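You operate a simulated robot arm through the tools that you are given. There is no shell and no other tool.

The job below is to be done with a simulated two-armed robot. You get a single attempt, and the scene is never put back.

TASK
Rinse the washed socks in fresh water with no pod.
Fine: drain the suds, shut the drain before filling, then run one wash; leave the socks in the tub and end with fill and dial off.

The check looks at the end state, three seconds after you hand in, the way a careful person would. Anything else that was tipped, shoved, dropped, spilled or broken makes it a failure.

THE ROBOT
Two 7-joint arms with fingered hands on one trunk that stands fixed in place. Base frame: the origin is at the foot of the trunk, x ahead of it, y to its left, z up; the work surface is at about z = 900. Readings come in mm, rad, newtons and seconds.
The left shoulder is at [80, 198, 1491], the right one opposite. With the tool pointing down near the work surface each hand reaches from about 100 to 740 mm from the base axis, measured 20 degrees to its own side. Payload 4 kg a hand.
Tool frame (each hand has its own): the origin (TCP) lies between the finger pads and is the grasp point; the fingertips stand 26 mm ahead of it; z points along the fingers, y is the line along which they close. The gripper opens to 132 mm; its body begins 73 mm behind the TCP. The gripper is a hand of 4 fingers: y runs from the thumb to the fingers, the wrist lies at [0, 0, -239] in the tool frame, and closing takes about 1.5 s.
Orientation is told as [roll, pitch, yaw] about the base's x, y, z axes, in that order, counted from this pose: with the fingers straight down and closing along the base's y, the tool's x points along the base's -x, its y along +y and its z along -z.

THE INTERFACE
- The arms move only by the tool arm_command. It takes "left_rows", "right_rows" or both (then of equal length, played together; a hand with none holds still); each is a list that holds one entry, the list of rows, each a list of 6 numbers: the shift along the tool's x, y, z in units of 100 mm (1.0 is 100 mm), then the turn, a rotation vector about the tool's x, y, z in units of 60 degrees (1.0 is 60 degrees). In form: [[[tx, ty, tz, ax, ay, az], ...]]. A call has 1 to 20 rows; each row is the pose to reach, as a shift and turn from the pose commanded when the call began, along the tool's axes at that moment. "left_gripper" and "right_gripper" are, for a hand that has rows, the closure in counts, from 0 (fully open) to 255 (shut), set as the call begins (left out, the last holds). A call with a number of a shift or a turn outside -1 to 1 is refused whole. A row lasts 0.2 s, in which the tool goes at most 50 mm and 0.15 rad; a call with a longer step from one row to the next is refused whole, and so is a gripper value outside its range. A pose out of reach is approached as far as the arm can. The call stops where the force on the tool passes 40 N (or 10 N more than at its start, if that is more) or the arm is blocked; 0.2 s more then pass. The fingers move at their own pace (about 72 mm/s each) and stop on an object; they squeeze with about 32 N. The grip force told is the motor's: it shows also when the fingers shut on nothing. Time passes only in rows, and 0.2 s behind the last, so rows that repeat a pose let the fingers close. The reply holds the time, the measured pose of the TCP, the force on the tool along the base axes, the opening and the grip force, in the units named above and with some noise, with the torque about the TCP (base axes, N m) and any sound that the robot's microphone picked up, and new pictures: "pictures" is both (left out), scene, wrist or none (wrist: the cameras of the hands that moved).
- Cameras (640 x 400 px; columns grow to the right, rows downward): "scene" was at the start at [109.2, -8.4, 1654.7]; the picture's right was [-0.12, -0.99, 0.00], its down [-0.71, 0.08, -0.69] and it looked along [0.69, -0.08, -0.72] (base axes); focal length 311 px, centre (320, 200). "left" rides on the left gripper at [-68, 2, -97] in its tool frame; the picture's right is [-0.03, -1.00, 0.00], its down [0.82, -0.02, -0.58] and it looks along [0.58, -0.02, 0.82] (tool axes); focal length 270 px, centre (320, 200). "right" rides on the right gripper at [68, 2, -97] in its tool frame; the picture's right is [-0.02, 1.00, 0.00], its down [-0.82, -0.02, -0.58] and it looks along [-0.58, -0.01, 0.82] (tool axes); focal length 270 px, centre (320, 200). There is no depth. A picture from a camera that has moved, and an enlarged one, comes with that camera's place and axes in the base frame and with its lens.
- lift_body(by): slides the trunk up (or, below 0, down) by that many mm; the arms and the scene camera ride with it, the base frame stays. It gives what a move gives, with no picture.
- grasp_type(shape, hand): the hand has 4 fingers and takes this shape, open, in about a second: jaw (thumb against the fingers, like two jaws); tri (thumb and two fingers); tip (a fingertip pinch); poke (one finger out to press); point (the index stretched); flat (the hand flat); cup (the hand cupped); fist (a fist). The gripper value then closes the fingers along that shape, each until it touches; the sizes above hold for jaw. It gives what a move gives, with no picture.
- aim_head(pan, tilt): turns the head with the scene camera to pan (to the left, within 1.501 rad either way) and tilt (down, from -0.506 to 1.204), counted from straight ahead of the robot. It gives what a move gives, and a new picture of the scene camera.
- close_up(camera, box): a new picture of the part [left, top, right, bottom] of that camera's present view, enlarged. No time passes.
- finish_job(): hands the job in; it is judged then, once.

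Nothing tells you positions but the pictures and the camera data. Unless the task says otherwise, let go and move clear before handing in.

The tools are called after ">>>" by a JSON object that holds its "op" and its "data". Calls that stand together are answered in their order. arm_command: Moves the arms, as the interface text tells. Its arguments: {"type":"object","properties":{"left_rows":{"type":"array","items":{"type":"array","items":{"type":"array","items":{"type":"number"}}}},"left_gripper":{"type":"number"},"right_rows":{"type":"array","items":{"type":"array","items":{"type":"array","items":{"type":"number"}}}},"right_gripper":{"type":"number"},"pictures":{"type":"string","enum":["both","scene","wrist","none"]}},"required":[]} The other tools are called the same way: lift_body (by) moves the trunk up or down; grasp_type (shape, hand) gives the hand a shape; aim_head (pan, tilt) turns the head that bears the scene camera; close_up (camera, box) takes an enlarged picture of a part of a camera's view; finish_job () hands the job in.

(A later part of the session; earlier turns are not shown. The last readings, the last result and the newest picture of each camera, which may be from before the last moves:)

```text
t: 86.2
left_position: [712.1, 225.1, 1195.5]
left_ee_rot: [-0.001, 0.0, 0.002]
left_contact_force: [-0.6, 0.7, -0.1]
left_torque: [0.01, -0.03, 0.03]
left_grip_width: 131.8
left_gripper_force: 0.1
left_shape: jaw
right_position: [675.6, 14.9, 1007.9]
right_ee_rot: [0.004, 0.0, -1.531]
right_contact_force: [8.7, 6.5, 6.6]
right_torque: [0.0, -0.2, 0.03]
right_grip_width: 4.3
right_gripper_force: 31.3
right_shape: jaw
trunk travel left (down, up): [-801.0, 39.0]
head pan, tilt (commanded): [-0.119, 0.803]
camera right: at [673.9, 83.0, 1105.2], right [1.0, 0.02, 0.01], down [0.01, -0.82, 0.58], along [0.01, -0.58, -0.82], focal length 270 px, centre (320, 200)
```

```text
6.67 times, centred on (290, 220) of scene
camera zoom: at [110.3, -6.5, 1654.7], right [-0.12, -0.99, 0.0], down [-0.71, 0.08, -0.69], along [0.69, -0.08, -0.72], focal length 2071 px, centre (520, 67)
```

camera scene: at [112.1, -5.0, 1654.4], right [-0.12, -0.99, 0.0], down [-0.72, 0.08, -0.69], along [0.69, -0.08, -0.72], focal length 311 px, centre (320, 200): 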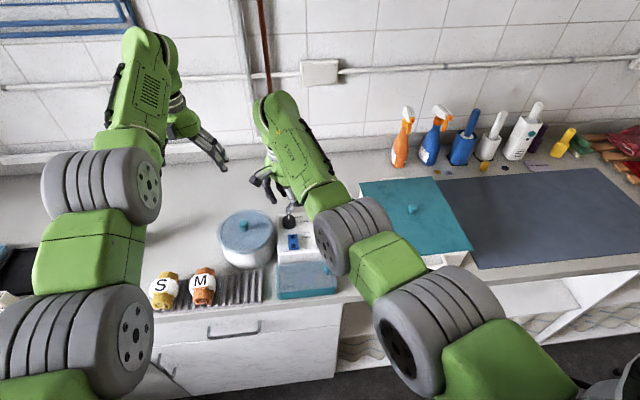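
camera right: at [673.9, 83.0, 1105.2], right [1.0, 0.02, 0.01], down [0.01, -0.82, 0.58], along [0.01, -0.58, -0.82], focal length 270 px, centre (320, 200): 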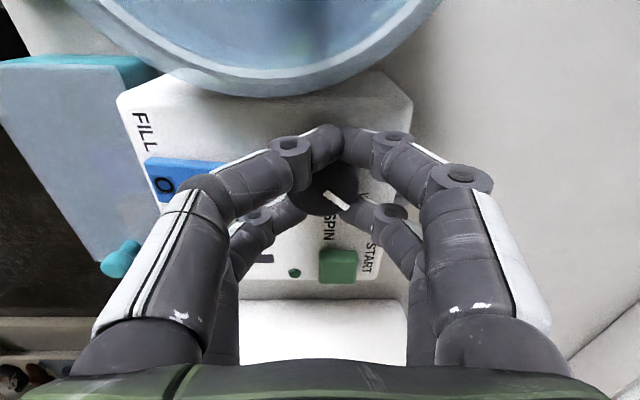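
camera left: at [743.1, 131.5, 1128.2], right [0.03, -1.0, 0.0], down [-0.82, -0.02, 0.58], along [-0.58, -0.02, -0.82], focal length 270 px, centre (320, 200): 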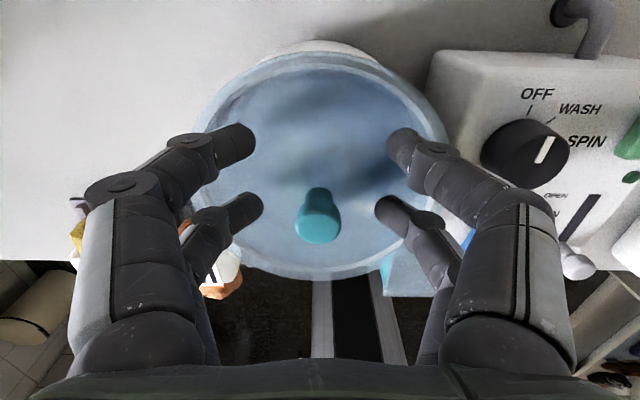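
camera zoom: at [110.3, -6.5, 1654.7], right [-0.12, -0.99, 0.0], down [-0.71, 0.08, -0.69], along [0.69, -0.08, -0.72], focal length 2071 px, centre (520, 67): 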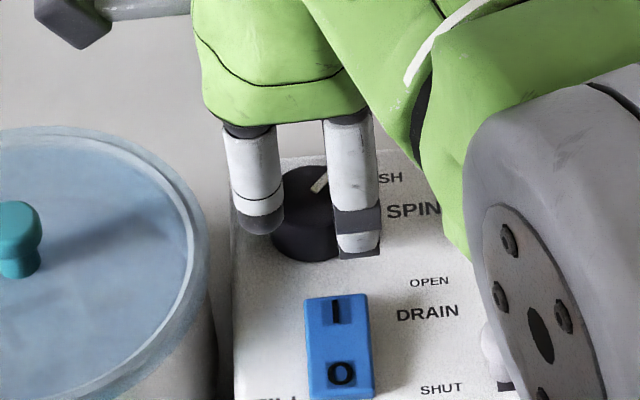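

The pointer is now at about −39°, right by the WASH mark. I'll release, lift, and look closely at pointer against mark.

>>> {"op": "arm_command", "data": {"right_rows": [[[0, 0, 0, 0, 0, 0], [0, 0, 0, 0, 0, 0], [0, 0, 0, 0, 0, 0]]], "right_gripper": 180, "pictures": "none"}}

>>> {"op": "arm_command", "data": {"right_rows": [[[0, 0, -0.2, 0, 0, 0], [0, 0, -0.4, 0, 0, 0], [0, 0, -0.7, 0, 0, 0]]], "pictures": "both"}}

>>> {"op": "close_up", "data": {"camera": "right", "box": [220, 90, 440, 250]}}

>>> {"op": "close_up", "data": {"camera": "left", "box": [430, 60, 570, 190]}}

>>> {"op": "close_up", "data": {"camera": "scene", "box": [250, 190, 330, 250]}}

```text
t: 87.0
left_position: [711.1, 222.5, 1197.0]
left_ee_rot: [-0.001, 0.001, -0.001]
left_contact_force: [-0.1, 0.7, 0.4]
left_torque: [-0.01, 0.01, 0.02]
left_grip_width: 131.9
left_gripper_force: 0.0
left_shape: jaw
right_position: [672.8, 11.5, 1006.6]
right_ee_rot: [0.004, -0.002, -1.529]
right_contact_force: [-0.1, -0.1, 0.6]
right_torque: [0.0, 0.03, 0.01]
right_grip_width: 38.9
right_gripper_force: 0.1
right_shape: jaw
trunk travel left (down, up): [-801.0, 39.0]
head pan, tilt (commanded): [-0.119, 0.803]
```

```text
t: 87.8
left_position: [711.0, 223.9, 1195.6]
left_ee_rot: [-0.001, 0.0, -0.001]
left_contact_force: [0.3, 0.7, -0.3]
left_torque: [0.03, -0.01, -0.01]
left_grip_width: 132.0
left_gripper_force: 0.1
left_shape: jaw
right_position: [672.1, 12.0, 1076.7]
right_ee_rot: [0.004, -0.002, -1.528]
right_contact_force: [0.2, 0.3, -0.5]
right_torque: [-0.01, 0.01, -0.04]
right_grip_width: 38.7
right_gripper_force: 0.1
right_shape: jaw
trunk travel left (down, up): [-801.0, 39.0]
head pan, tilt (commanded): [-0.119, 0.803]
camera scene: at [109.1, -7.9, 1654.6], right [-0.12, -0.99, 0.0], down [-0.71, 0.08, -0.69], along [0.69, -0.08, -0.72], focal length 311 px, centre (320, 200)
camera right: at [670.9, 81.8, 1174.4], right [1.0, 0.02, 0.01], down [0.01, -0.81, 0.58], along [0.01, -0.58, -0.81], focal length 270 px, centre (320, 200)
```

scene: 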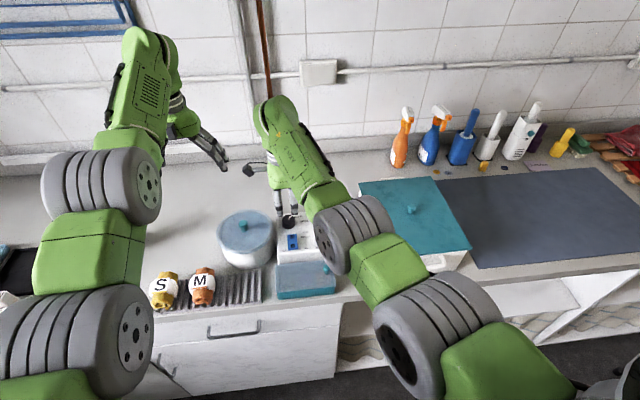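
right: 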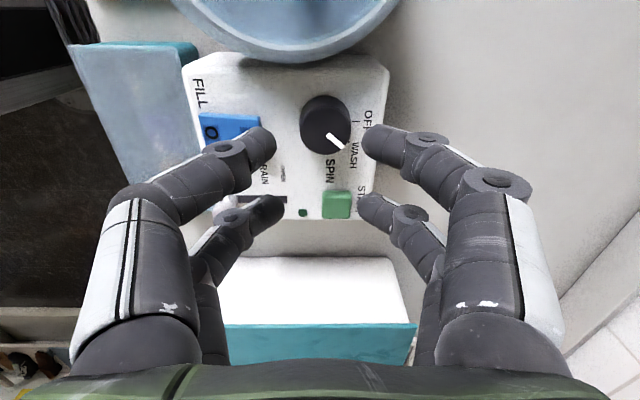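

```text
2.50 times, centred on (330, 170) of right
camera zoom: at [670.9, 81.8, 1174.4], right [1.0, 0.02, 0.01], down [0.01, -0.81, 0.58], along [0.01, -0.58, -0.81], focal length 676 px, centre (295, 275)
```

zoom: 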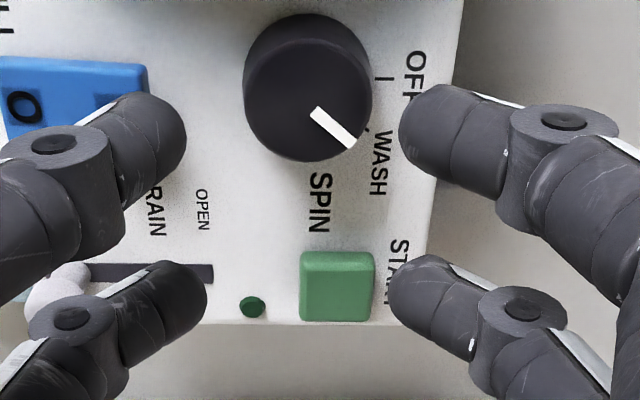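

```text
3.08 times, centred on (500, 125) of left
camera zoom: at [779.4, 225.6, 1291.9], right [0.03, -1.0, 0.0], down [-0.82, -0.02, 0.58], along [-0.58, -0.02, -0.82], focal length 832 px, centre (-234, 431)
```

zoom: 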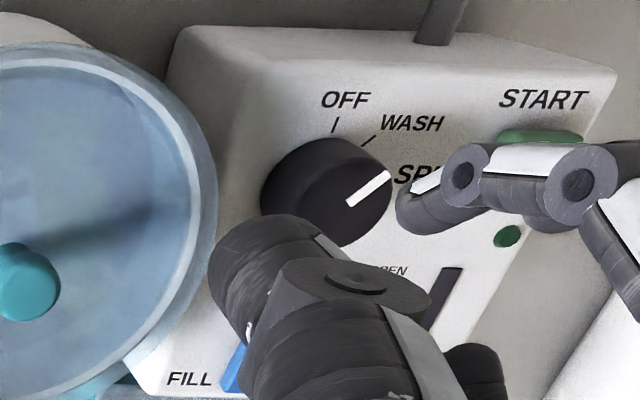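

```text
6.67 times, centred on (290, 220) of scene
camera zoom: at [109.1, -7.9, 1654.6], right [-0.12, -0.99, 0.0], down [-0.71, 0.08, -0.69], along [0.69, -0.08, -0.72], focal length 2071 px, centre (520, 67)
```

zoom: 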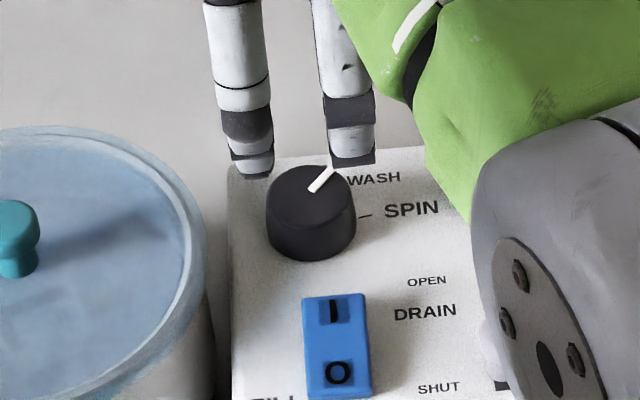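

The pointer lines up with the WASH tick (both about −42°). Next I'll form the poke finger and move over START.

>>> {"op": "grasp_type", "data": {"shape": "poke", "hand": "right"}}

>>> {"op": "arm_command", "data": {"right_rows": [[[-0.3, 0.07, 0, 0, 0, 0], [-0.637, 0.15, 0.05, 0, 0, 0], [-0.637, 0.15, 0.2, 0, 0, 0]]], "pictures": "both"}}

>>> {"op": "close_up", "data": {"camera": "right", "box": [200, 90, 460, 280]}}

>>> {"op": "close_up", "data": {"camera": "scene", "box": [260, 170, 350, 250]}}

>>> {"op": "close_up", "data": {"camera": "left", "box": [430, 40, 630, 200]}}

```text
t: 88.7
left_position: [712.0, 223.0, 1196.2]
left_ee_rot: [0.001, -0.001, 0.0]
left_contact_force: [-0.6, -0.6, 0.0]
left_torque: [0.01, 0.07, -0.03]
left_grip_width: 132.0
left_gripper_force: 0.1
left_shape: jaw
right_position: [674.5, 11.9, 1076.6]
right_ee_rot: [0.005, -0.002, -1.531]
right_contact_force: [-0.5, 0.2, -0.1]
right_torque: [-0.02, 0.03, 0.01]
right_grip_width: 0.0
right_gripper_force: 0.1
right_shape: poke
trunk travel left (down, up): [-801.0, 39.0]
head pan, tilt (commanded): [-0.119, 0.803]
```

```text
t: 89.5
left_position: [712.3, 224.8, 1194.6]
left_ee_rot: [0.001, -0.001, 0.0]
left_contact_force: [0.0, 0.6, 0.4]
left_torque: [0.0, -0.01, 0.02]
left_grip_width: 131.6
left_gripper_force: 0.0
left_shape: jaw
right_position: [693.5, -50.7, 1056.4]
right_ee_rot: [0.005, -0.001, -1.527]
right_contact_force: [-0.5, 1.0, 0.4]
right_torque: [0.01, 0.02, 0.01]
right_grip_width: 0.0
right_gripper_force: 0.0
right_shape: poke
trunk travel left (down, up): [-801.0, 39.0]
head pan, tilt (commanded): [-0.119, 0.803]
camera scene: at [109.6, -7.9, 1654.7], right [-0.12, -0.99, 0.0], down [-0.71, 0.08, -0.69], along [0.69, -0.08, -0.72], focal length 311 px, centre (320, 200)
camera right: at [691.1, 18.2, 1154.5], right [1.0, 0.02, 0.01], down [0.01, -0.82, 0.58], along [0.01, -0.58, -0.82], focal length 270 px, centre (320, 200)
```

scene: 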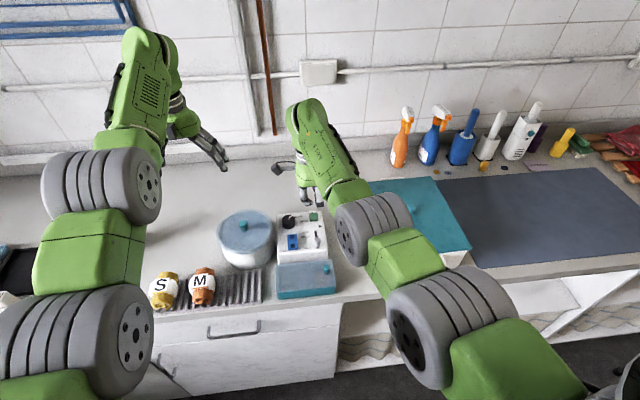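
right: 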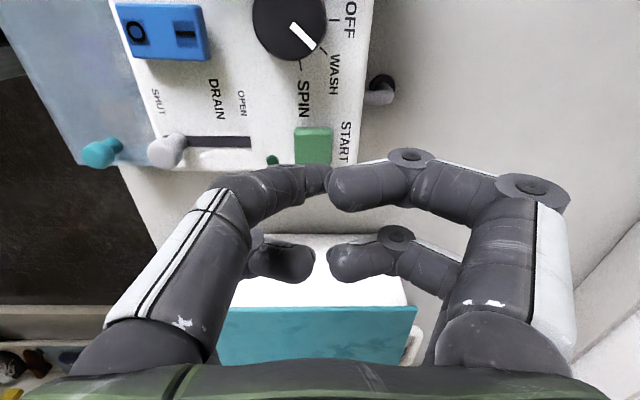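

```text
2.11 times, centred on (330, 185) of right
camera zoom: at [691.1, 18.2, 1154.5], right [1.0, 0.02, 0.01], down [0.01, -0.82, 0.58], along [0.01, -0.58, -0.82], focal length 569 px, centre (299, 232)
```

zoom: 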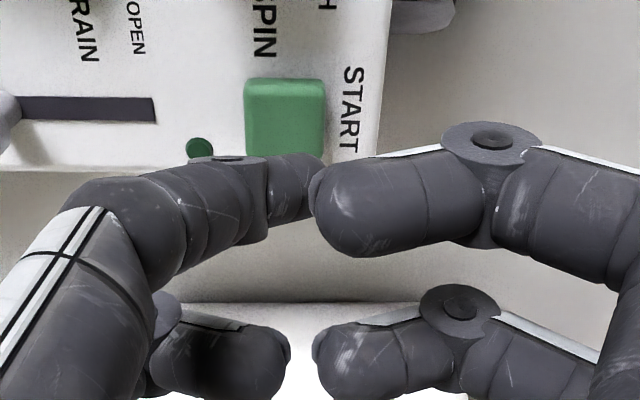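

```text
5.00 times, centred on (305, 210) of scene
camera zoom: at [109.6, -7.9, 1654.7], right [-0.12, -0.99, 0.0], down [-0.71, 0.08, -0.69], along [0.69, -0.08, -0.72], focal length 1554 px, centre (395, 150)
```

zoom: 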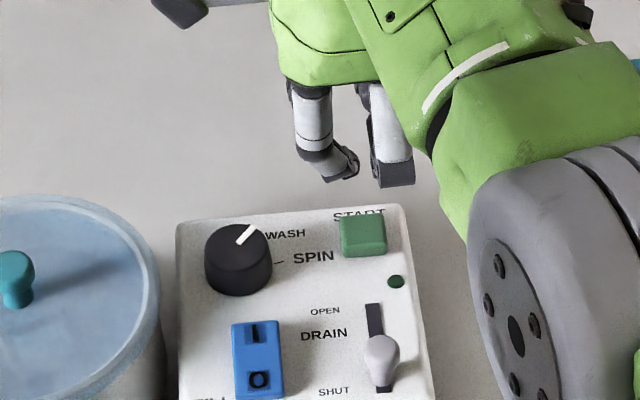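

```text
2.50 times, centred on (530, 120) of left
camera zoom: at [779.8, 225.6, 1291.7], right [0.03, -1.0, 0.0], down [-0.82, -0.02, 0.58], along [-0.58, -0.02, -0.82], focal length 676 px, centre (-205, 400)
```

zoom: 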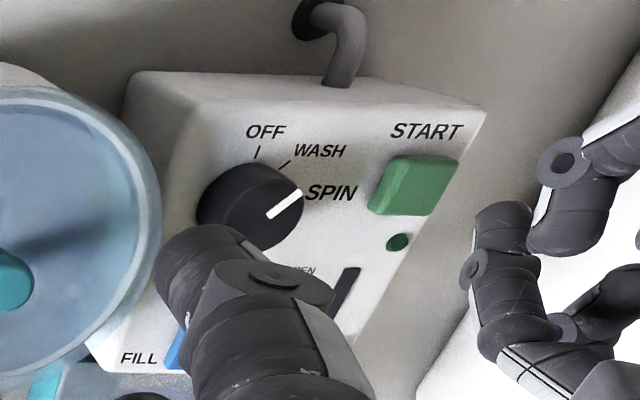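

START's centre is about [688, −58, 983] and the fingertip is about 5 mm too far in +x. I'll correct that and lower to just above the button.

>>> {"op": "arm_command", "data": {"right_rows": [[[0.015, -0.045, 0.15, 0, 0, 0], [0.015, -0.045, 0.33, 0, 0, 0]]], "pictures": "wrist"}}

>>> {"op": "close_up", "data": {"camera": "right", "box": [200, 90, 460, 280]}}

>>> {"op": "close_up", "data": {"camera": "scene", "box": [270, 180, 350, 250]}}

>>> {"op": "close_up", "data": {"camera": "left", "box": [430, 40, 630, 200]}}

```text
t: 90.1
left_position: [712.6, 223.4, 1195.7]
left_ee_rot: [0.001, 0.0, 0.0]
left_contact_force: [-0.1, -0.9, 0.1]
left_torque: [-0.01, -0.02, 0.01]
left_grip_width: 131.9
left_gripper_force: 0.0
left_shape: jaw
right_position: [688.6, -49.7, 1023.6]
right_ee_rot: [0.005, 0.0, -1.528]
right_contact_force: [0.4, 0.3, 0.0]
right_torque: [0.03, 0.0, 0.04]
right_grip_width: 0.0
right_gripper_force: 0.1
right_shape: poke
trunk travel left (down, up): [-801.0, 39.0]
head pan, tilt (commanded): [-0.119, 0.803]
camera right: at [686.8, 19.2, 1121.5], right [1.0, 0.02, 0.0], down [0.01, -0.82, 0.58], along [0.01, -0.58, -0.82], focal length 270 px, centre (320, 200)
```

right: 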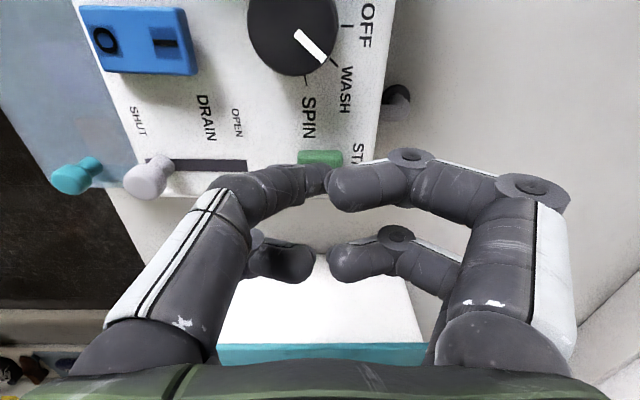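

```text
2.11 times, centred on (330, 185) of right
camera zoom: at [686.8, 19.2, 1121.5], right [1.0, 0.02, 0.0], down [0.01, -0.82, 0.58], along [0.01, -0.58, -0.82], focal length 569 px, centre (299, 232)
```

zoom: 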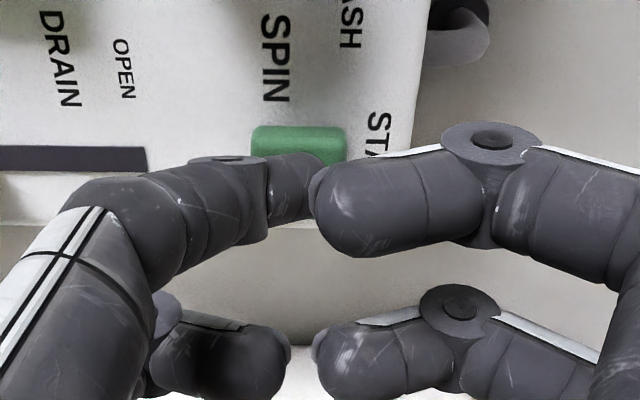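

```text
5.71 times, centred on (310, 215) of scene
camera zoom: at [110.0, -8.8, 1654.6], right [-0.12, -0.99, 0.0], down [-0.71, 0.09, -0.69], along [0.69, -0.08, -0.72], focal length 1776 px, centre (377, 114)
```

zoom: 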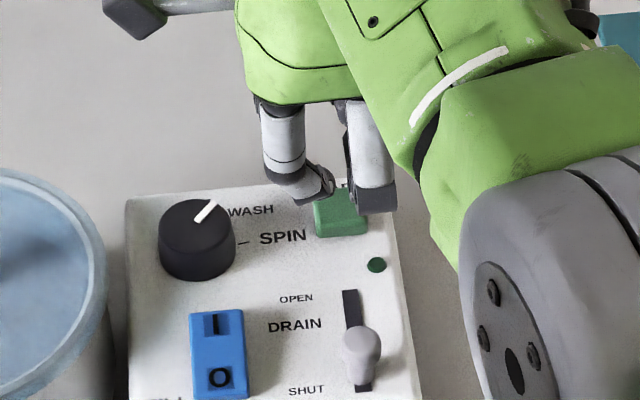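

```text
2.50 times, centred on (530, 120) of left
camera zoom: at [780.1, 224.8, 1291.6], right [0.03, -1.0, 0.0], down [-0.82, -0.02, 0.58], along [-0.58, -0.01, -0.82], focal length 676 px, centre (-205, 400)
```

zoom: 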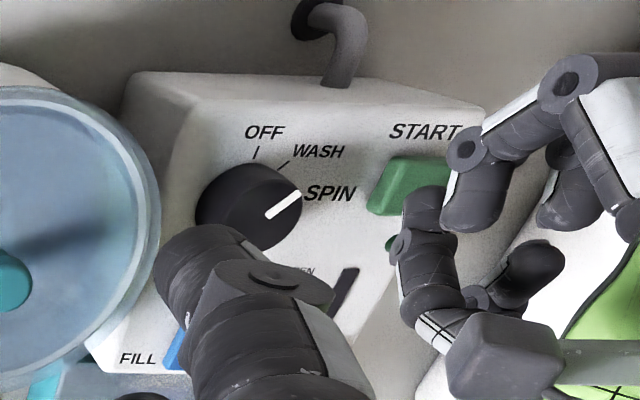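

The fingertip is over the button. Pressing down in small steps.

>>> {"op": "arm_command", "data": {"right_rows": [[[0, 0, 0.03, 0, 0, 0], [0, 0, 0.06, 0, 0, 0], [0, 0, 0.08, 0, 0, 0], [0, 0, 0.1, 0, 0, 0]]], "pictures": "none"}}

>>> {"op": "close_up", "data": {"camera": "scene", "box": [270, 180, 350, 250]}}

>>> {"op": "close_up", "data": {"camera": "right", "box": [200, 90, 460, 280]}}

```text
t: 91.1
left_position: [710.6, 224.5, 1196.5]
left_ee_rot: [0.001, 0.001, 0.002]
left_contact_force: [0.0, 0.6, -0.3]
left_torque: [-0.01, -0.02, 0.03]
left_grip_width: 132.0
left_gripper_force: 0.1
left_shape: jaw
right_position: [688.1, -49.9, 1014.6]
right_ee_rot: [0.007, -0.002, -1.527]
right_contact_force: [0.9, 0.0, 0.5]
right_torque: [0.05, -0.02, -0.03]
right_grip_width: 0.0
right_gripper_force: 0.0
right_shape: poke
trunk travel left (down, up): [-801.0, 39.0]
head pan, tilt (commanded): [-0.119, 0.803]
```

```text
5.71 times, centred on (310, 215) of scene
camera zoom: at [109.0, -8.3, 1654.7], right [-0.12, -0.99, 0.0], down [-0.71, 0.08, -0.69], along [0.69, -0.08, -0.72], focal length 1776 px, centre (377, 114)
```

zoom: 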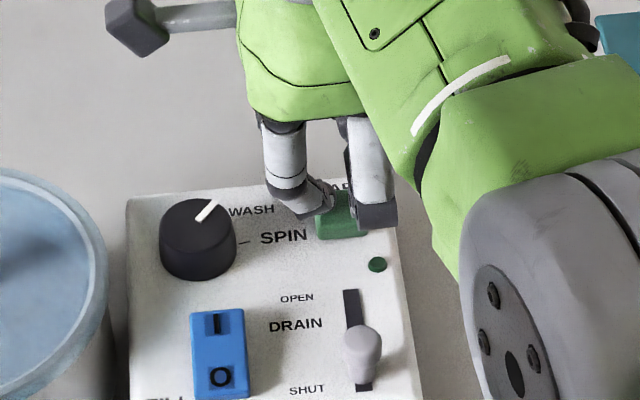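

```text
2.11 times, centred on (330, 185) of right
camera zoom: at [685.5, 19.4, 1112.0], right [1.0, 0.02, 0.01], down [0.01, -0.82, 0.58], along [0.02, -0.58, -0.82], focal length 569 px, centre (299, 232)
```

zoom: 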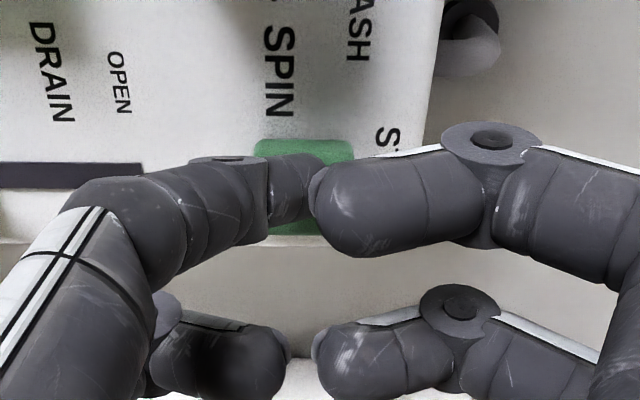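

No contact yet. Going a bit lower.

>>> {"op": "arm_command", "data": {"right_rows": [[[0, 0, 0.015, 0, 0, 0], [0, 0, 0.03, 0, 0, 0], [0, 0, 0.045, 0, 0, 0], [0, 0, 0.06, 0, 0, 0]]], "pictures": "none"}}

>>> {"op": "close_up", "data": {"camera": "scene", "box": [270, 180, 350, 250]}}

>>> {"op": "close_up", "data": {"camera": "left", "box": [430, 40, 630, 200]}}

```text
t: 92.1
left_position: [710.4, 224.0, 1198.3]
left_ee_rot: [-0.001, -0.002, 0.0]
left_contact_force: [0.1, -1.1, -0.2]
left_torque: [0.01, 0.03, 0.02]
left_grip_width: 131.6
left_gripper_force: 0.1
left_shape: jaw
right_position: [688.0, -49.9, 1011.7]
right_ee_rot: [0.007, -0.003, -1.529]
right_contact_force: [0.2, 0.6, 5.6]
right_torque: [0.03, -0.01, 0.02]
right_grip_width: 0.0
right_gripper_force: 0.1
right_shape: poke
trunk travel left (down, up): [-801.0, 39.0]
head pan, tilt (commanded): [-0.119, 0.803]
heard: click
```

```text
5.71 times, centred on (310, 215) of scene
camera zoom: at [107.4, -8.4, 1654.9], right [-0.12, -0.99, 0.0], down [-0.71, 0.08, -0.7], along [0.69, -0.08, -0.72], focal length 1776 px, centre (377, 114)
```

zoom: 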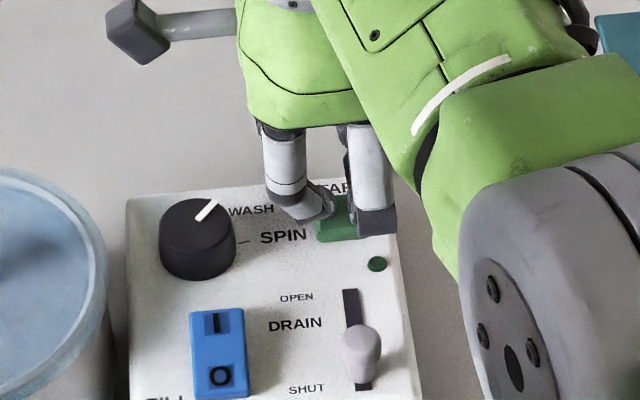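

```text
2.50 times, centred on (530, 120) of left
camera zoom: at [778.1, 225.2, 1293.0], right [0.03, -1.0, 0.0], down [-0.82, -0.02, 0.58], along [-0.58, -0.02, -0.82], focal length 676 px, centre (-205, 400)
```

zoom: 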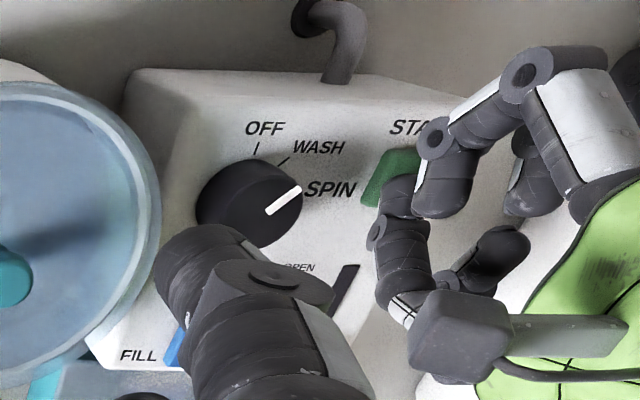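

I heard a "click", so START registered. I'll lift off once and check the indicator light and sounds.

>>> {"op": "arm_command", "data": {"right_rows": [[[0, 0, -0.15, 0, 0, 0], [0, 0, -0.4, 0, 0, 0], [0, 0, -0.6, 0, 0, 0]]], "pictures": "both"}}

>>> {"op": "close_up", "data": {"camera": "scene", "box": [265, 190, 345, 260]}}

>>> {"op": "close_up", "data": {"camera": "left", "box": [350, 40, 600, 220]}}

```text
t: 92.9
left_position: [711.1, 223.9, 1196.8]
left_ee_rot: [-0.001, 0.0, 0.001]
left_contact_force: [-0.1, 0.3, -0.1]
left_torque: [0.02, 0.03, -0.04]
left_grip_width: 131.9
left_gripper_force: 0.1
left_shape: jaw
right_position: [687.5, -49.9, 1068.5]
right_ee_rot: [0.007, -0.001, -1.53]
right_contact_force: [-0.3, -0.6, 0.1]
right_torque: [0.03, 0.01, 0.02]
right_grip_width: 0.1
right_gripper_force: 0.0
right_shape: poke
trunk travel left (down, up): [-801.0, 39.0]
head pan, tilt (commanded): [-0.119, 0.803]
camera scene: at [108.5, -8.3, 1654.7], right [-0.12, -0.99, 0.0], down [-0.71, 0.08, -0.69], along [0.69, -0.08, -0.72], focal length 311 px, centre (320, 200)
camera right: at [685.3, 19.3, 1165.8], right [1.0, 0.02, 0.0], down [0.01, -0.82, 0.58], along [0.01, -0.58, -0.82], focal length 270 px, centre (320, 200)
```

scene: 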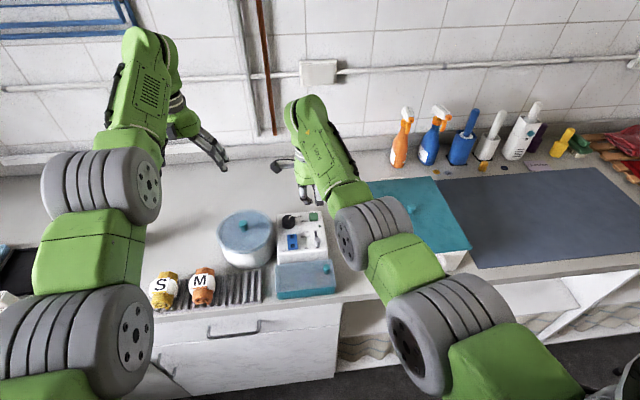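
right: 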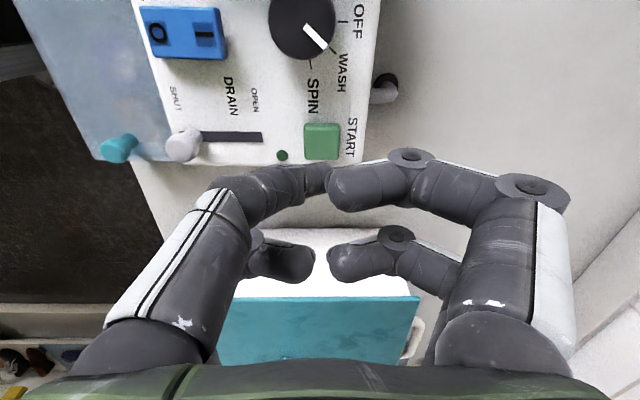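

```text
5.71 times, centred on (305, 225) of scene
camera zoom: at [108.5, -8.3, 1654.7], right [-0.12, -0.99, 0.0], down [-0.71, 0.08, -0.69], along [0.69, -0.08, -0.72], focal length 1776 px, centre (406, 57)
```

zoom: 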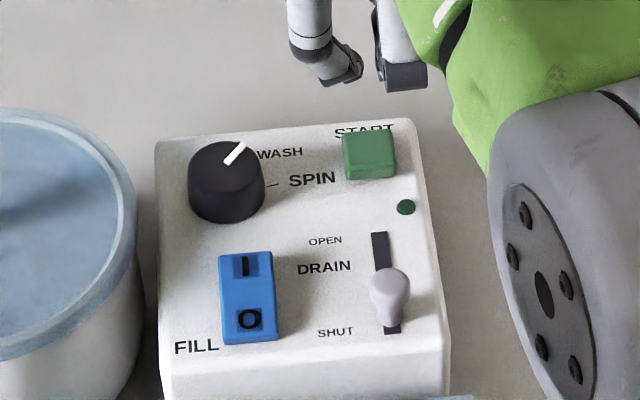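

```text
2.22 times, centred on (475, 130) of left
camera zoom: at [778.9, 225.3, 1292.3], right [0.03, -1.0, 0.0], down [-0.82, -0.02, 0.58], along [-0.58, -0.02, -0.82], focal length 601 px, centre (-24, 356)
```

zoom: 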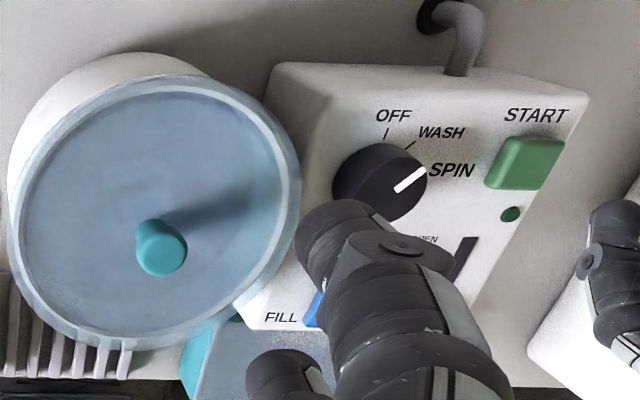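

I can't tell from this whether the light is lit. I'll watch the light and tub for a couple of seconds and listen.

>>> {"op": "arm_command", "data": {"right_rows": [[[0, 0, 0, 0, 0, 0], [0, 0, 0, 0, 0, 0], [0, 0, 0, 0, 0, 0], [0, 0, 0, 0, 0, 0], [0, 0, 0, 0, 0, 0]]], "pictures": "none"}}

>>> {"op": "close_up", "data": {"camera": "scene", "box": [310, 210, 330, 230]}}

>>> {"op": "close_up", "data": {"camera": "scene", "box": [222, 205, 276, 250]}}

>>> {"op": "close_up", "data": {"camera": "right", "box": [255, 120, 355, 180]}}

```text
t: 94.1
left_position: [713.0, 222.9, 1194.8]
left_ee_rot: [0.001, 0.0, 0.0]
left_contact_force: [0.4, -0.1, 0.7]
left_torque: [0.0, -0.01, 0.0]
left_grip_width: 131.9
left_gripper_force: 0.0
left_shape: jaw
right_position: [688.0, -50.3, 1067.5]
right_ee_rot: [0.006, -0.002, -1.527]
right_contact_force: [0.2, -0.1, 0.5]
right_torque: [0.03, 0.0, -0.01]
right_grip_width: 0.0
right_gripper_force: 0.0
right_shape: poke
trunk travel left (down, up): [-801.0, 39.0]
head pan, tilt (commanded): [-0.119, 0.803]
```

```text
16.00 times, centred on (320, 220) of scene
camera zoom: at [109.2, -8.4, 1654.7], right [-0.12, -0.99, 0.0], down [-0.71, 0.08, -0.69], along [0.69, -0.08, -0.72], focal length 4971 px, centre (320, -120)
```

zoom: 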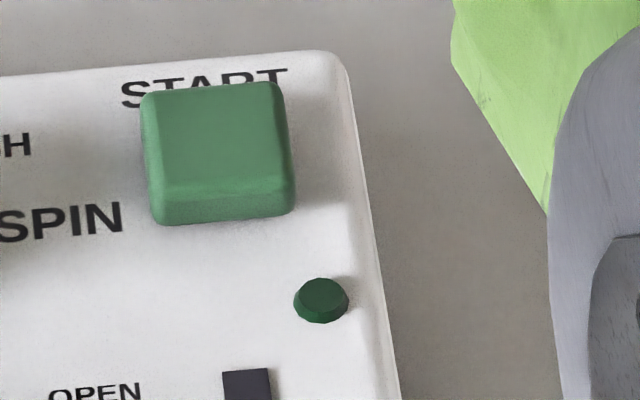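

```text
8.89 times, centred on (249, 228) of scene
camera zoom: at [109.2, -8.4, 1654.7], right [-0.12, -0.99, 0.0], down [-0.71, 0.08, -0.69], along [0.69, -0.08, -0.72], focal length 2762 px, centre (951, -44)
```

zoom: 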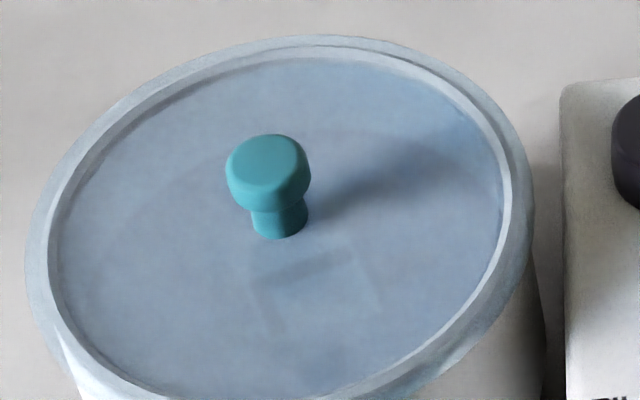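

```text
6.40 times, centred on (305, 150) of right
camera zoom: at [685.9, 19.2, 1165.6], right [1.0, 0.02, 0.01], down [0.01, -0.82, 0.58], along [0.01, -0.58, -0.82], focal length 1730 px, centre (416, 520)
```

zoom: 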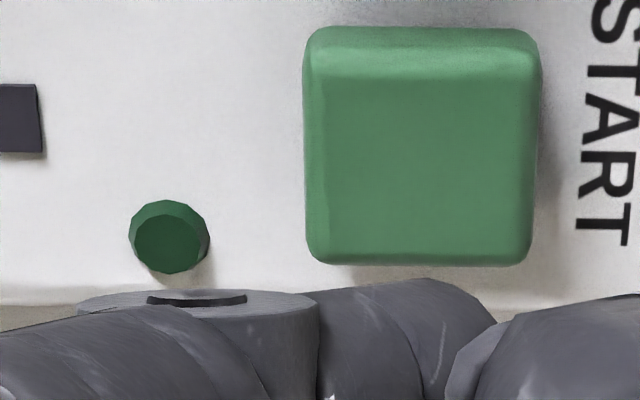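

The indicator still looks dark, so the cycle may not have started. I'll check precisely where the pointer stands relative to the WASH tick, and the lid seating.

>>> {"op": "close_up", "data": {"camera": "right", "box": [255, 0, 375, 90]}}

>>> {"op": "close_up", "data": {"camera": "left", "box": [480, 80, 560, 140]}}

>>> {"op": "close_up", "data": {"camera": "left", "box": [340, 60, 490, 190]}}

>>> {"op": "close_up", "data": {"camera": "scene", "box": [278, 200, 318, 230]}}

```text
4.44 times, centred on (315, 45) of right
camera zoom: at [685.9, 19.2, 1165.6], right [1.0, 0.02, 0.01], down [0.01, -0.82, 0.58], along [0.01, -0.58, -0.82], focal length 1201 px, centre (342, 889)
```

zoom: 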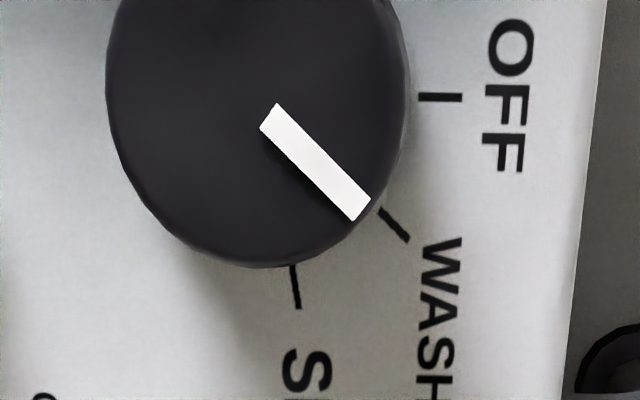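

```text
6.67 times, centred on (520, 110) of left
camera zoom: at [779.4, 225.2, 1292.0], right [0.03, -1.0, 0.0], down [-0.82, -0.02, 0.58], along [-0.58, -0.02, -0.82], focal length 1802 px, centre (-1013, 800)
```

zoom: 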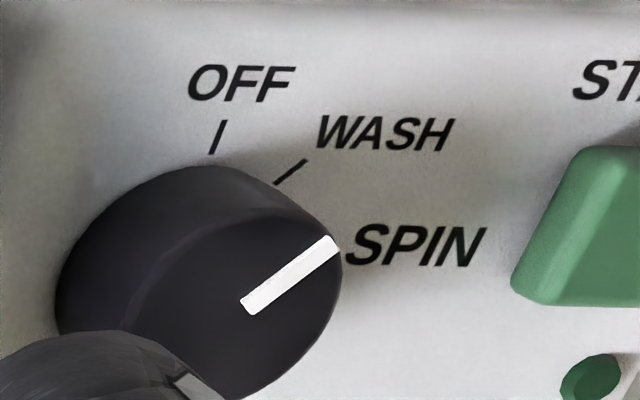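

```text
3.08 times, centred on (415, 125) of left
camera zoom: at [779.4, 225.2, 1292.0], right [0.03, -1.0, 0.0], down [-0.82, -0.02, 0.58], along [-0.58, -0.02, -0.82], focal length 832 px, centre (28, 431)
```

zoom: 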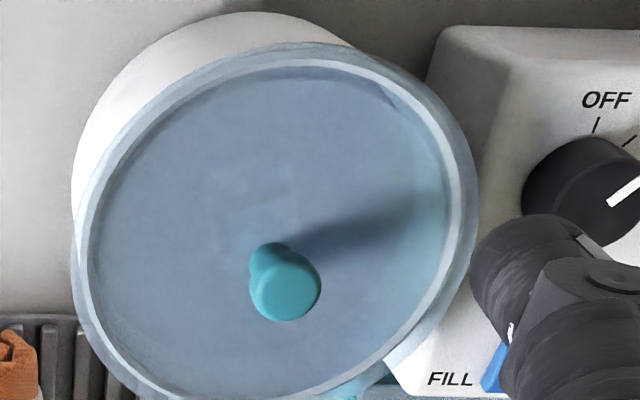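

```text
13.33 times, centred on (298, 215) of scene
camera zoom: at [109.2, -8.4, 1654.7], right [-0.12, -0.99, 0.0], down [-0.71, 0.08, -0.69], along [0.69, -0.08, -0.72], focal length 4143 px, centre (613, 0)
```

zoom: 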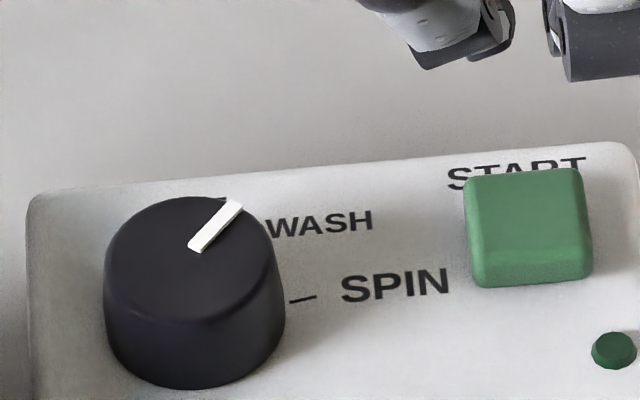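

The pointer is exactly on WASH. I'll wait a few seconds more and look again at the light and the socks for any motion.

>>> {"op": "arm_command", "data": {"right_rows": [[[0, 0, 0, 0, 0, 0], [0, 0, 0, 0, 0, 0], [0, 0, 0, 0, 0, 0], [0, 0, 0, 0, 0, 0], [0, 0, 0, 0, 0, 0], [0, 0, 0, 0, 0, 0], [0, 0, 0, 0, 0, 0], [0, 0, 0, 0, 0, 0], [0, 0, 0, 0, 0, 0], [0, 0, 0, 0, 0, 0]]], "pictures": "none"}}

>>> {"op": "close_up", "data": {"camera": "scene", "box": [310, 210, 330, 230]}}

>>> {"op": "close_up", "data": {"camera": "left", "box": [340, 60, 490, 190]}}

>>> {"op": "close_up", "data": {"camera": "scene", "box": [222, 205, 276, 250]}}

```text
t: 96.3
left_position: [711.3, 223.2, 1194.6]
left_ee_rot: [-0.001, 0.001, 0.002]
left_contact_force: [-0.7, 0.3, -0.2]
left_torque: [0.03, 0.01, 0.0]
left_grip_width: 131.9
left_gripper_force: 0.1
left_shape: jaw
right_position: [688.3, -48.9, 1068.5]
right_ee_rot: [0.004, -0.001, -1.529]
right_contact_force: [0.8, -0.1, 0.9]
right_torque: [0.0, 0.0, -0.03]
right_grip_width: 0.0
right_gripper_force: 0.1
right_shape: poke
trunk travel left (down, up): [-801.0, 39.0]
head pan, tilt (commanded): [-0.119, 0.803]
```

```text
16.00 times, centred on (320, 220) of scene
camera zoom: at [109.4, -8.4, 1654.7], right [-0.12, -0.99, 0.0], down [-0.71, 0.08, -0.69], along [0.69, -0.08, -0.72], focal length 4971 px, centre (320, -120)
```

zoom: 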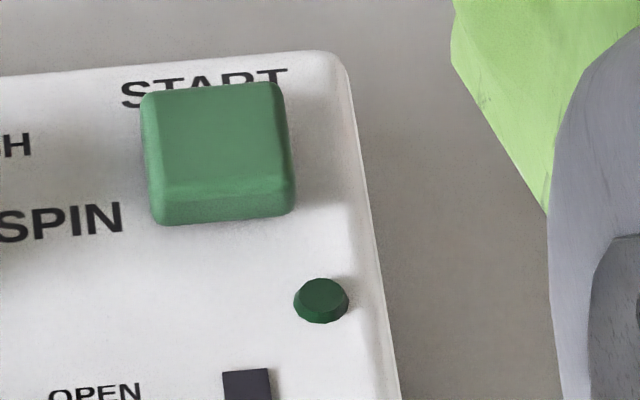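

```text
3.08 times, centred on (415, 125) of left
camera zoom: at [779.6, 225.2, 1291.9], right [0.03, -1.0, 0.0], down [-0.82, -0.02, 0.58], along [-0.58, -0.02, -0.82], focal length 832 px, centre (28, 431)
```

zoom: 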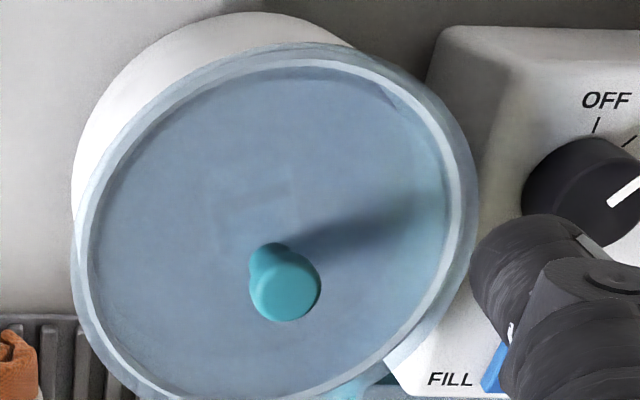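

```text
8.89 times, centred on (249, 228) of scene
camera zoom: at [109.4, -8.4, 1654.7], right [-0.12, -0.99, 0.0], down [-0.71, 0.08, -0.69], along [0.69, -0.08, -0.72], focal length 2762 px, centre (951, -44)
```

zoom: 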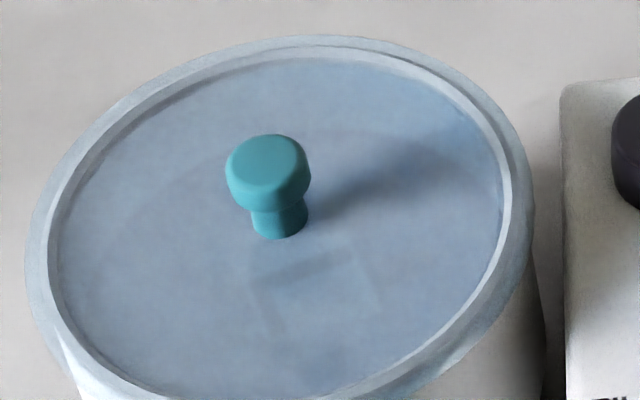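

There's no light, no motion and no hum, so the cycle hasn't started. The earlier "snap" suggests the lid has a snap fit and isn't fully latched now. I'll look closely at the lid's seating around the rim.

>>> {"op": "close_up", "data": {"camera": "scene", "box": [212, 200, 284, 272]}}

>>> {"op": "close_up", "data": {"camera": "scene", "box": [215, 235, 275, 275]}}

>>> {"op": "close_up", "data": {"camera": "scene", "box": [255, 210, 285, 260]}}

>>> {"op": "close_up", "data": {"camera": "left", "box": [340, 55, 470, 120]}}

```text
5.56 times, centred on (248, 236) of scene
camera zoom: at [109.4, -8.4, 1654.7], right [-0.12, -0.99, 0.0], down [-0.71, 0.08, -0.69], along [0.69, -0.08, -0.72], focal length 1726 px, centre (720, 0)
```

zoom: 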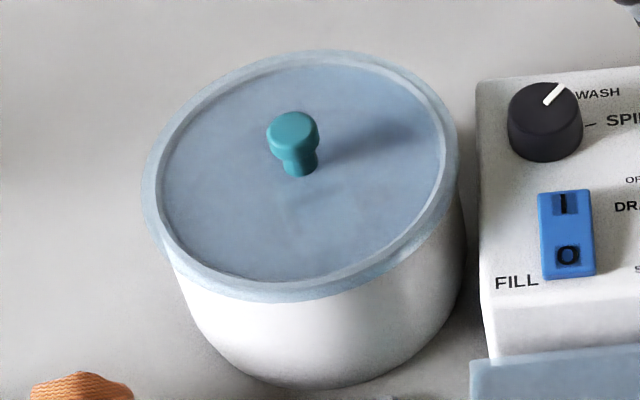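

```text
10.00 times, centred on (245, 255) of scene
camera zoom: at [109.4, -8.4, 1654.7], right [-0.12, -0.99, 0.0], down [-0.71, 0.08, -0.69], along [0.69, -0.08, -0.72], focal length 3107 px, centre (1070, -350)
```

zoom: 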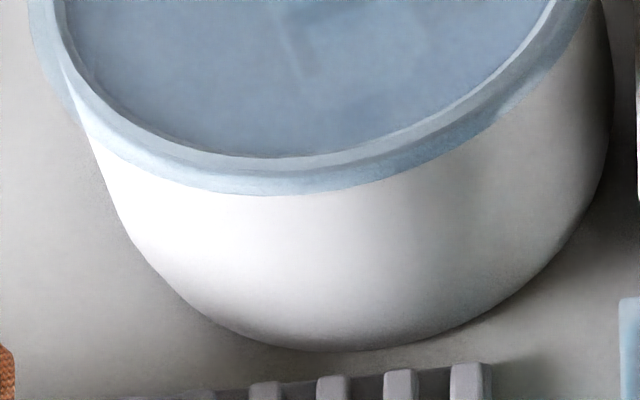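

```text
8.00 times, centred on (270, 235) of scene
camera zoom: at [109.4, -8.4, 1654.7], right [-0.12, -0.99, 0.0], down [-0.71, 0.08, -0.69], along [0.69, -0.08, -0.72], focal length 2486 px, centre (720, -80)
```

zoom: 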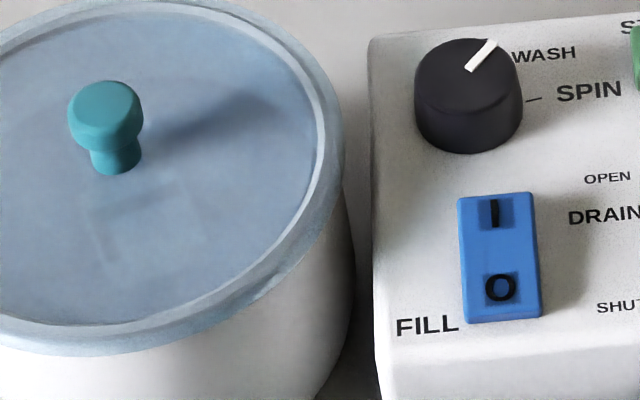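

```text
4.92 times, centred on (405, 88) of left
camera zoom: at [779.6, 225.2, 1291.9], right [0.03, -1.0, 0.0], down [-0.82, -0.02, 0.58], along [-0.58, -0.02, -0.82], focal length 1331 px, centre (-98, 754)
```

zoom: 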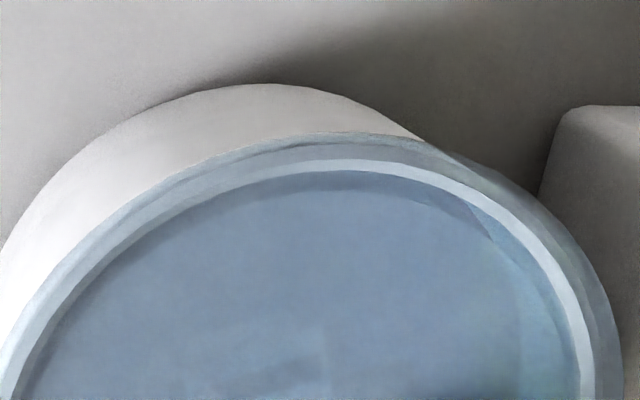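

The lid sits about 2 mm toward the robot compared with the start and made no snap on closing, so it probably isn't latched. I'll move the right hand aside and press straight down on the knob with the left hand's closed fingertips.

>>> {"op": "arm_command", "data": {"left_rows": [[[0.1, -0.3, 0.2, 0, 0, 0], [0.25, -0.6, 0.4, 0, 0, 0], [0.38, -0.93, 0.6, 0, 0, 0]]], "right_rows": [[[-0.2, 0, -0.1, 0, 0, 0], [-0.4, 0, -0.2, 0, 0, 0], [-0.6, 0, -0.3, 0, 0, 0]]], "left_gripper": 255, "pictures": "none"}}

>>> {"op": "arm_command", "data": {"left_rows": [[[0, 0, 0.2, 0, 0, 0], [0, 0, 0.4, 0, 0, 0], [0, 0, 0.6, 0, 0, 0], [0, 0, 0.6, 0, 0, 0], [0, 0, 0.6, 0, 0, 0], [0, 0, 0.6, 0, 0, 0]]], "pictures": "both"}}

>>> {"op": "close_up", "data": {"camera": "left", "box": [200, 80, 440, 260]}}

>>> {"op": "close_up", "data": {"camera": "scene", "box": [205, 175, 295, 265]}}

```text
t: 97.1
left_position: [675.7, 129.6, 1137.3]
left_ee_rot: [0.0, -0.003, 0.003]
left_contact_force: [0.3, -1.0, -0.7]
left_torque: [-0.01, 0.01, -0.03]
left_grip_width: 19.3
left_gripper_force: 0.0
left_shape: jaw
right_position: [689.5, -111.4, 1098.8]
right_ee_rot: [0.005, 0.0, -1.531]
right_contact_force: [-0.1, 0.1, 1.0]
right_torque: [-0.01, 0.02, 0.01]
right_grip_width: 0.0
right_gripper_force: 0.0
right_shape: poke
trunk travel left (down, up): [-801.0, 39.0]
head pan, tilt (commanded): [-0.119, 0.803]
```

```text
t: 98.5
left_position: [674.7, 131.4, 1076.7]
left_ee_rot: [0.0, -0.001, -0.001]
left_contact_force: [-0.1, -0.3, 0.4]
left_torque: [-0.02, 0.02, -0.02]
left_grip_width: 0.1
left_gripper_force: 31.9
left_shape: jaw
right_position: [690.7, -109.5, 1099.4]
right_ee_rot: [0.005, -0.002, -1.528]
right_contact_force: [-0.4, -0.7, 0.2]
right_torque: [-0.02, -0.02, 0.04]
right_grip_width: 0.2
right_gripper_force: 0.0
right_shape: poke
trunk travel left (down, up): [-801.0, 39.0]
head pan, tilt (commanded): [-0.119, 0.803]
camera scene: at [109.4, -8.7, 1654.7], right [-0.12, -0.99, 0.0], down [-0.71, 0.08, -0.69], along [0.69, -0.08, -0.72], focal length 311 px, centre (320, 200)
camera left: at [742.9, 131.8, 1173.2], right [0.03, -1.0, 0.0], down [-0.82, -0.02, 0.58], along [-0.58, -0.02, -0.82], focal length 270 px, centre (320, 200)
```

scene: 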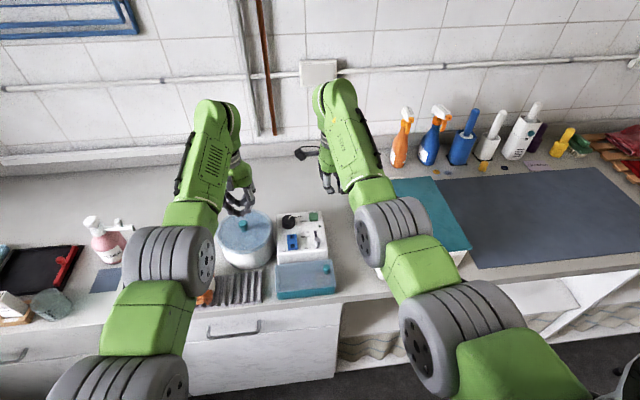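
left: 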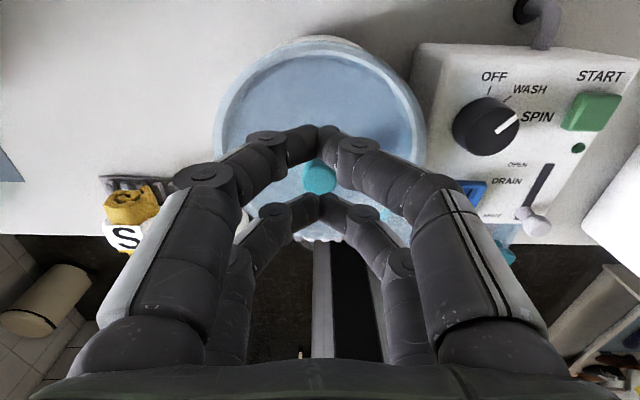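

```text
2.22 times, centred on (320, 170) of left
camera zoom: at [742.9, 131.8, 1173.2], right [0.03, -1.0, 0.0], down [-0.82, -0.02, 0.58], along [-0.58, -0.02, -0.82], focal length 601 px, centre (320, 267)
```

zoom: 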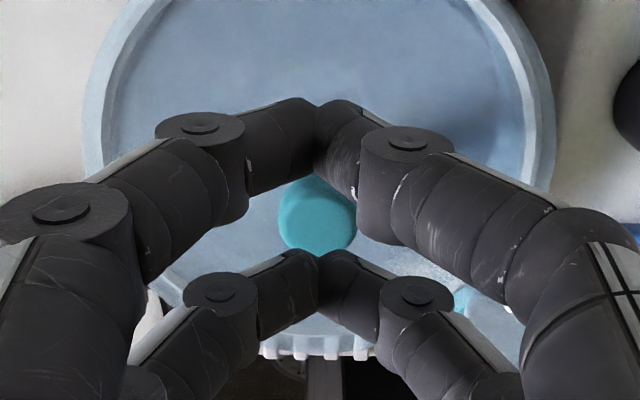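

```text
4.44 times, centred on (250, 220) of scene
camera zoom: at [109.4, -8.7, 1654.7], right [-0.12, -0.99, 0.0], down [-0.71, 0.08, -0.69], along [0.69, -0.08, -0.72], focal length 1381 px, centre (631, 111)
```

zoom: 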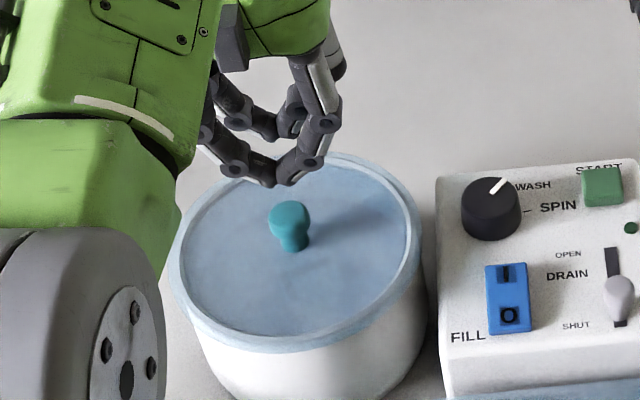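

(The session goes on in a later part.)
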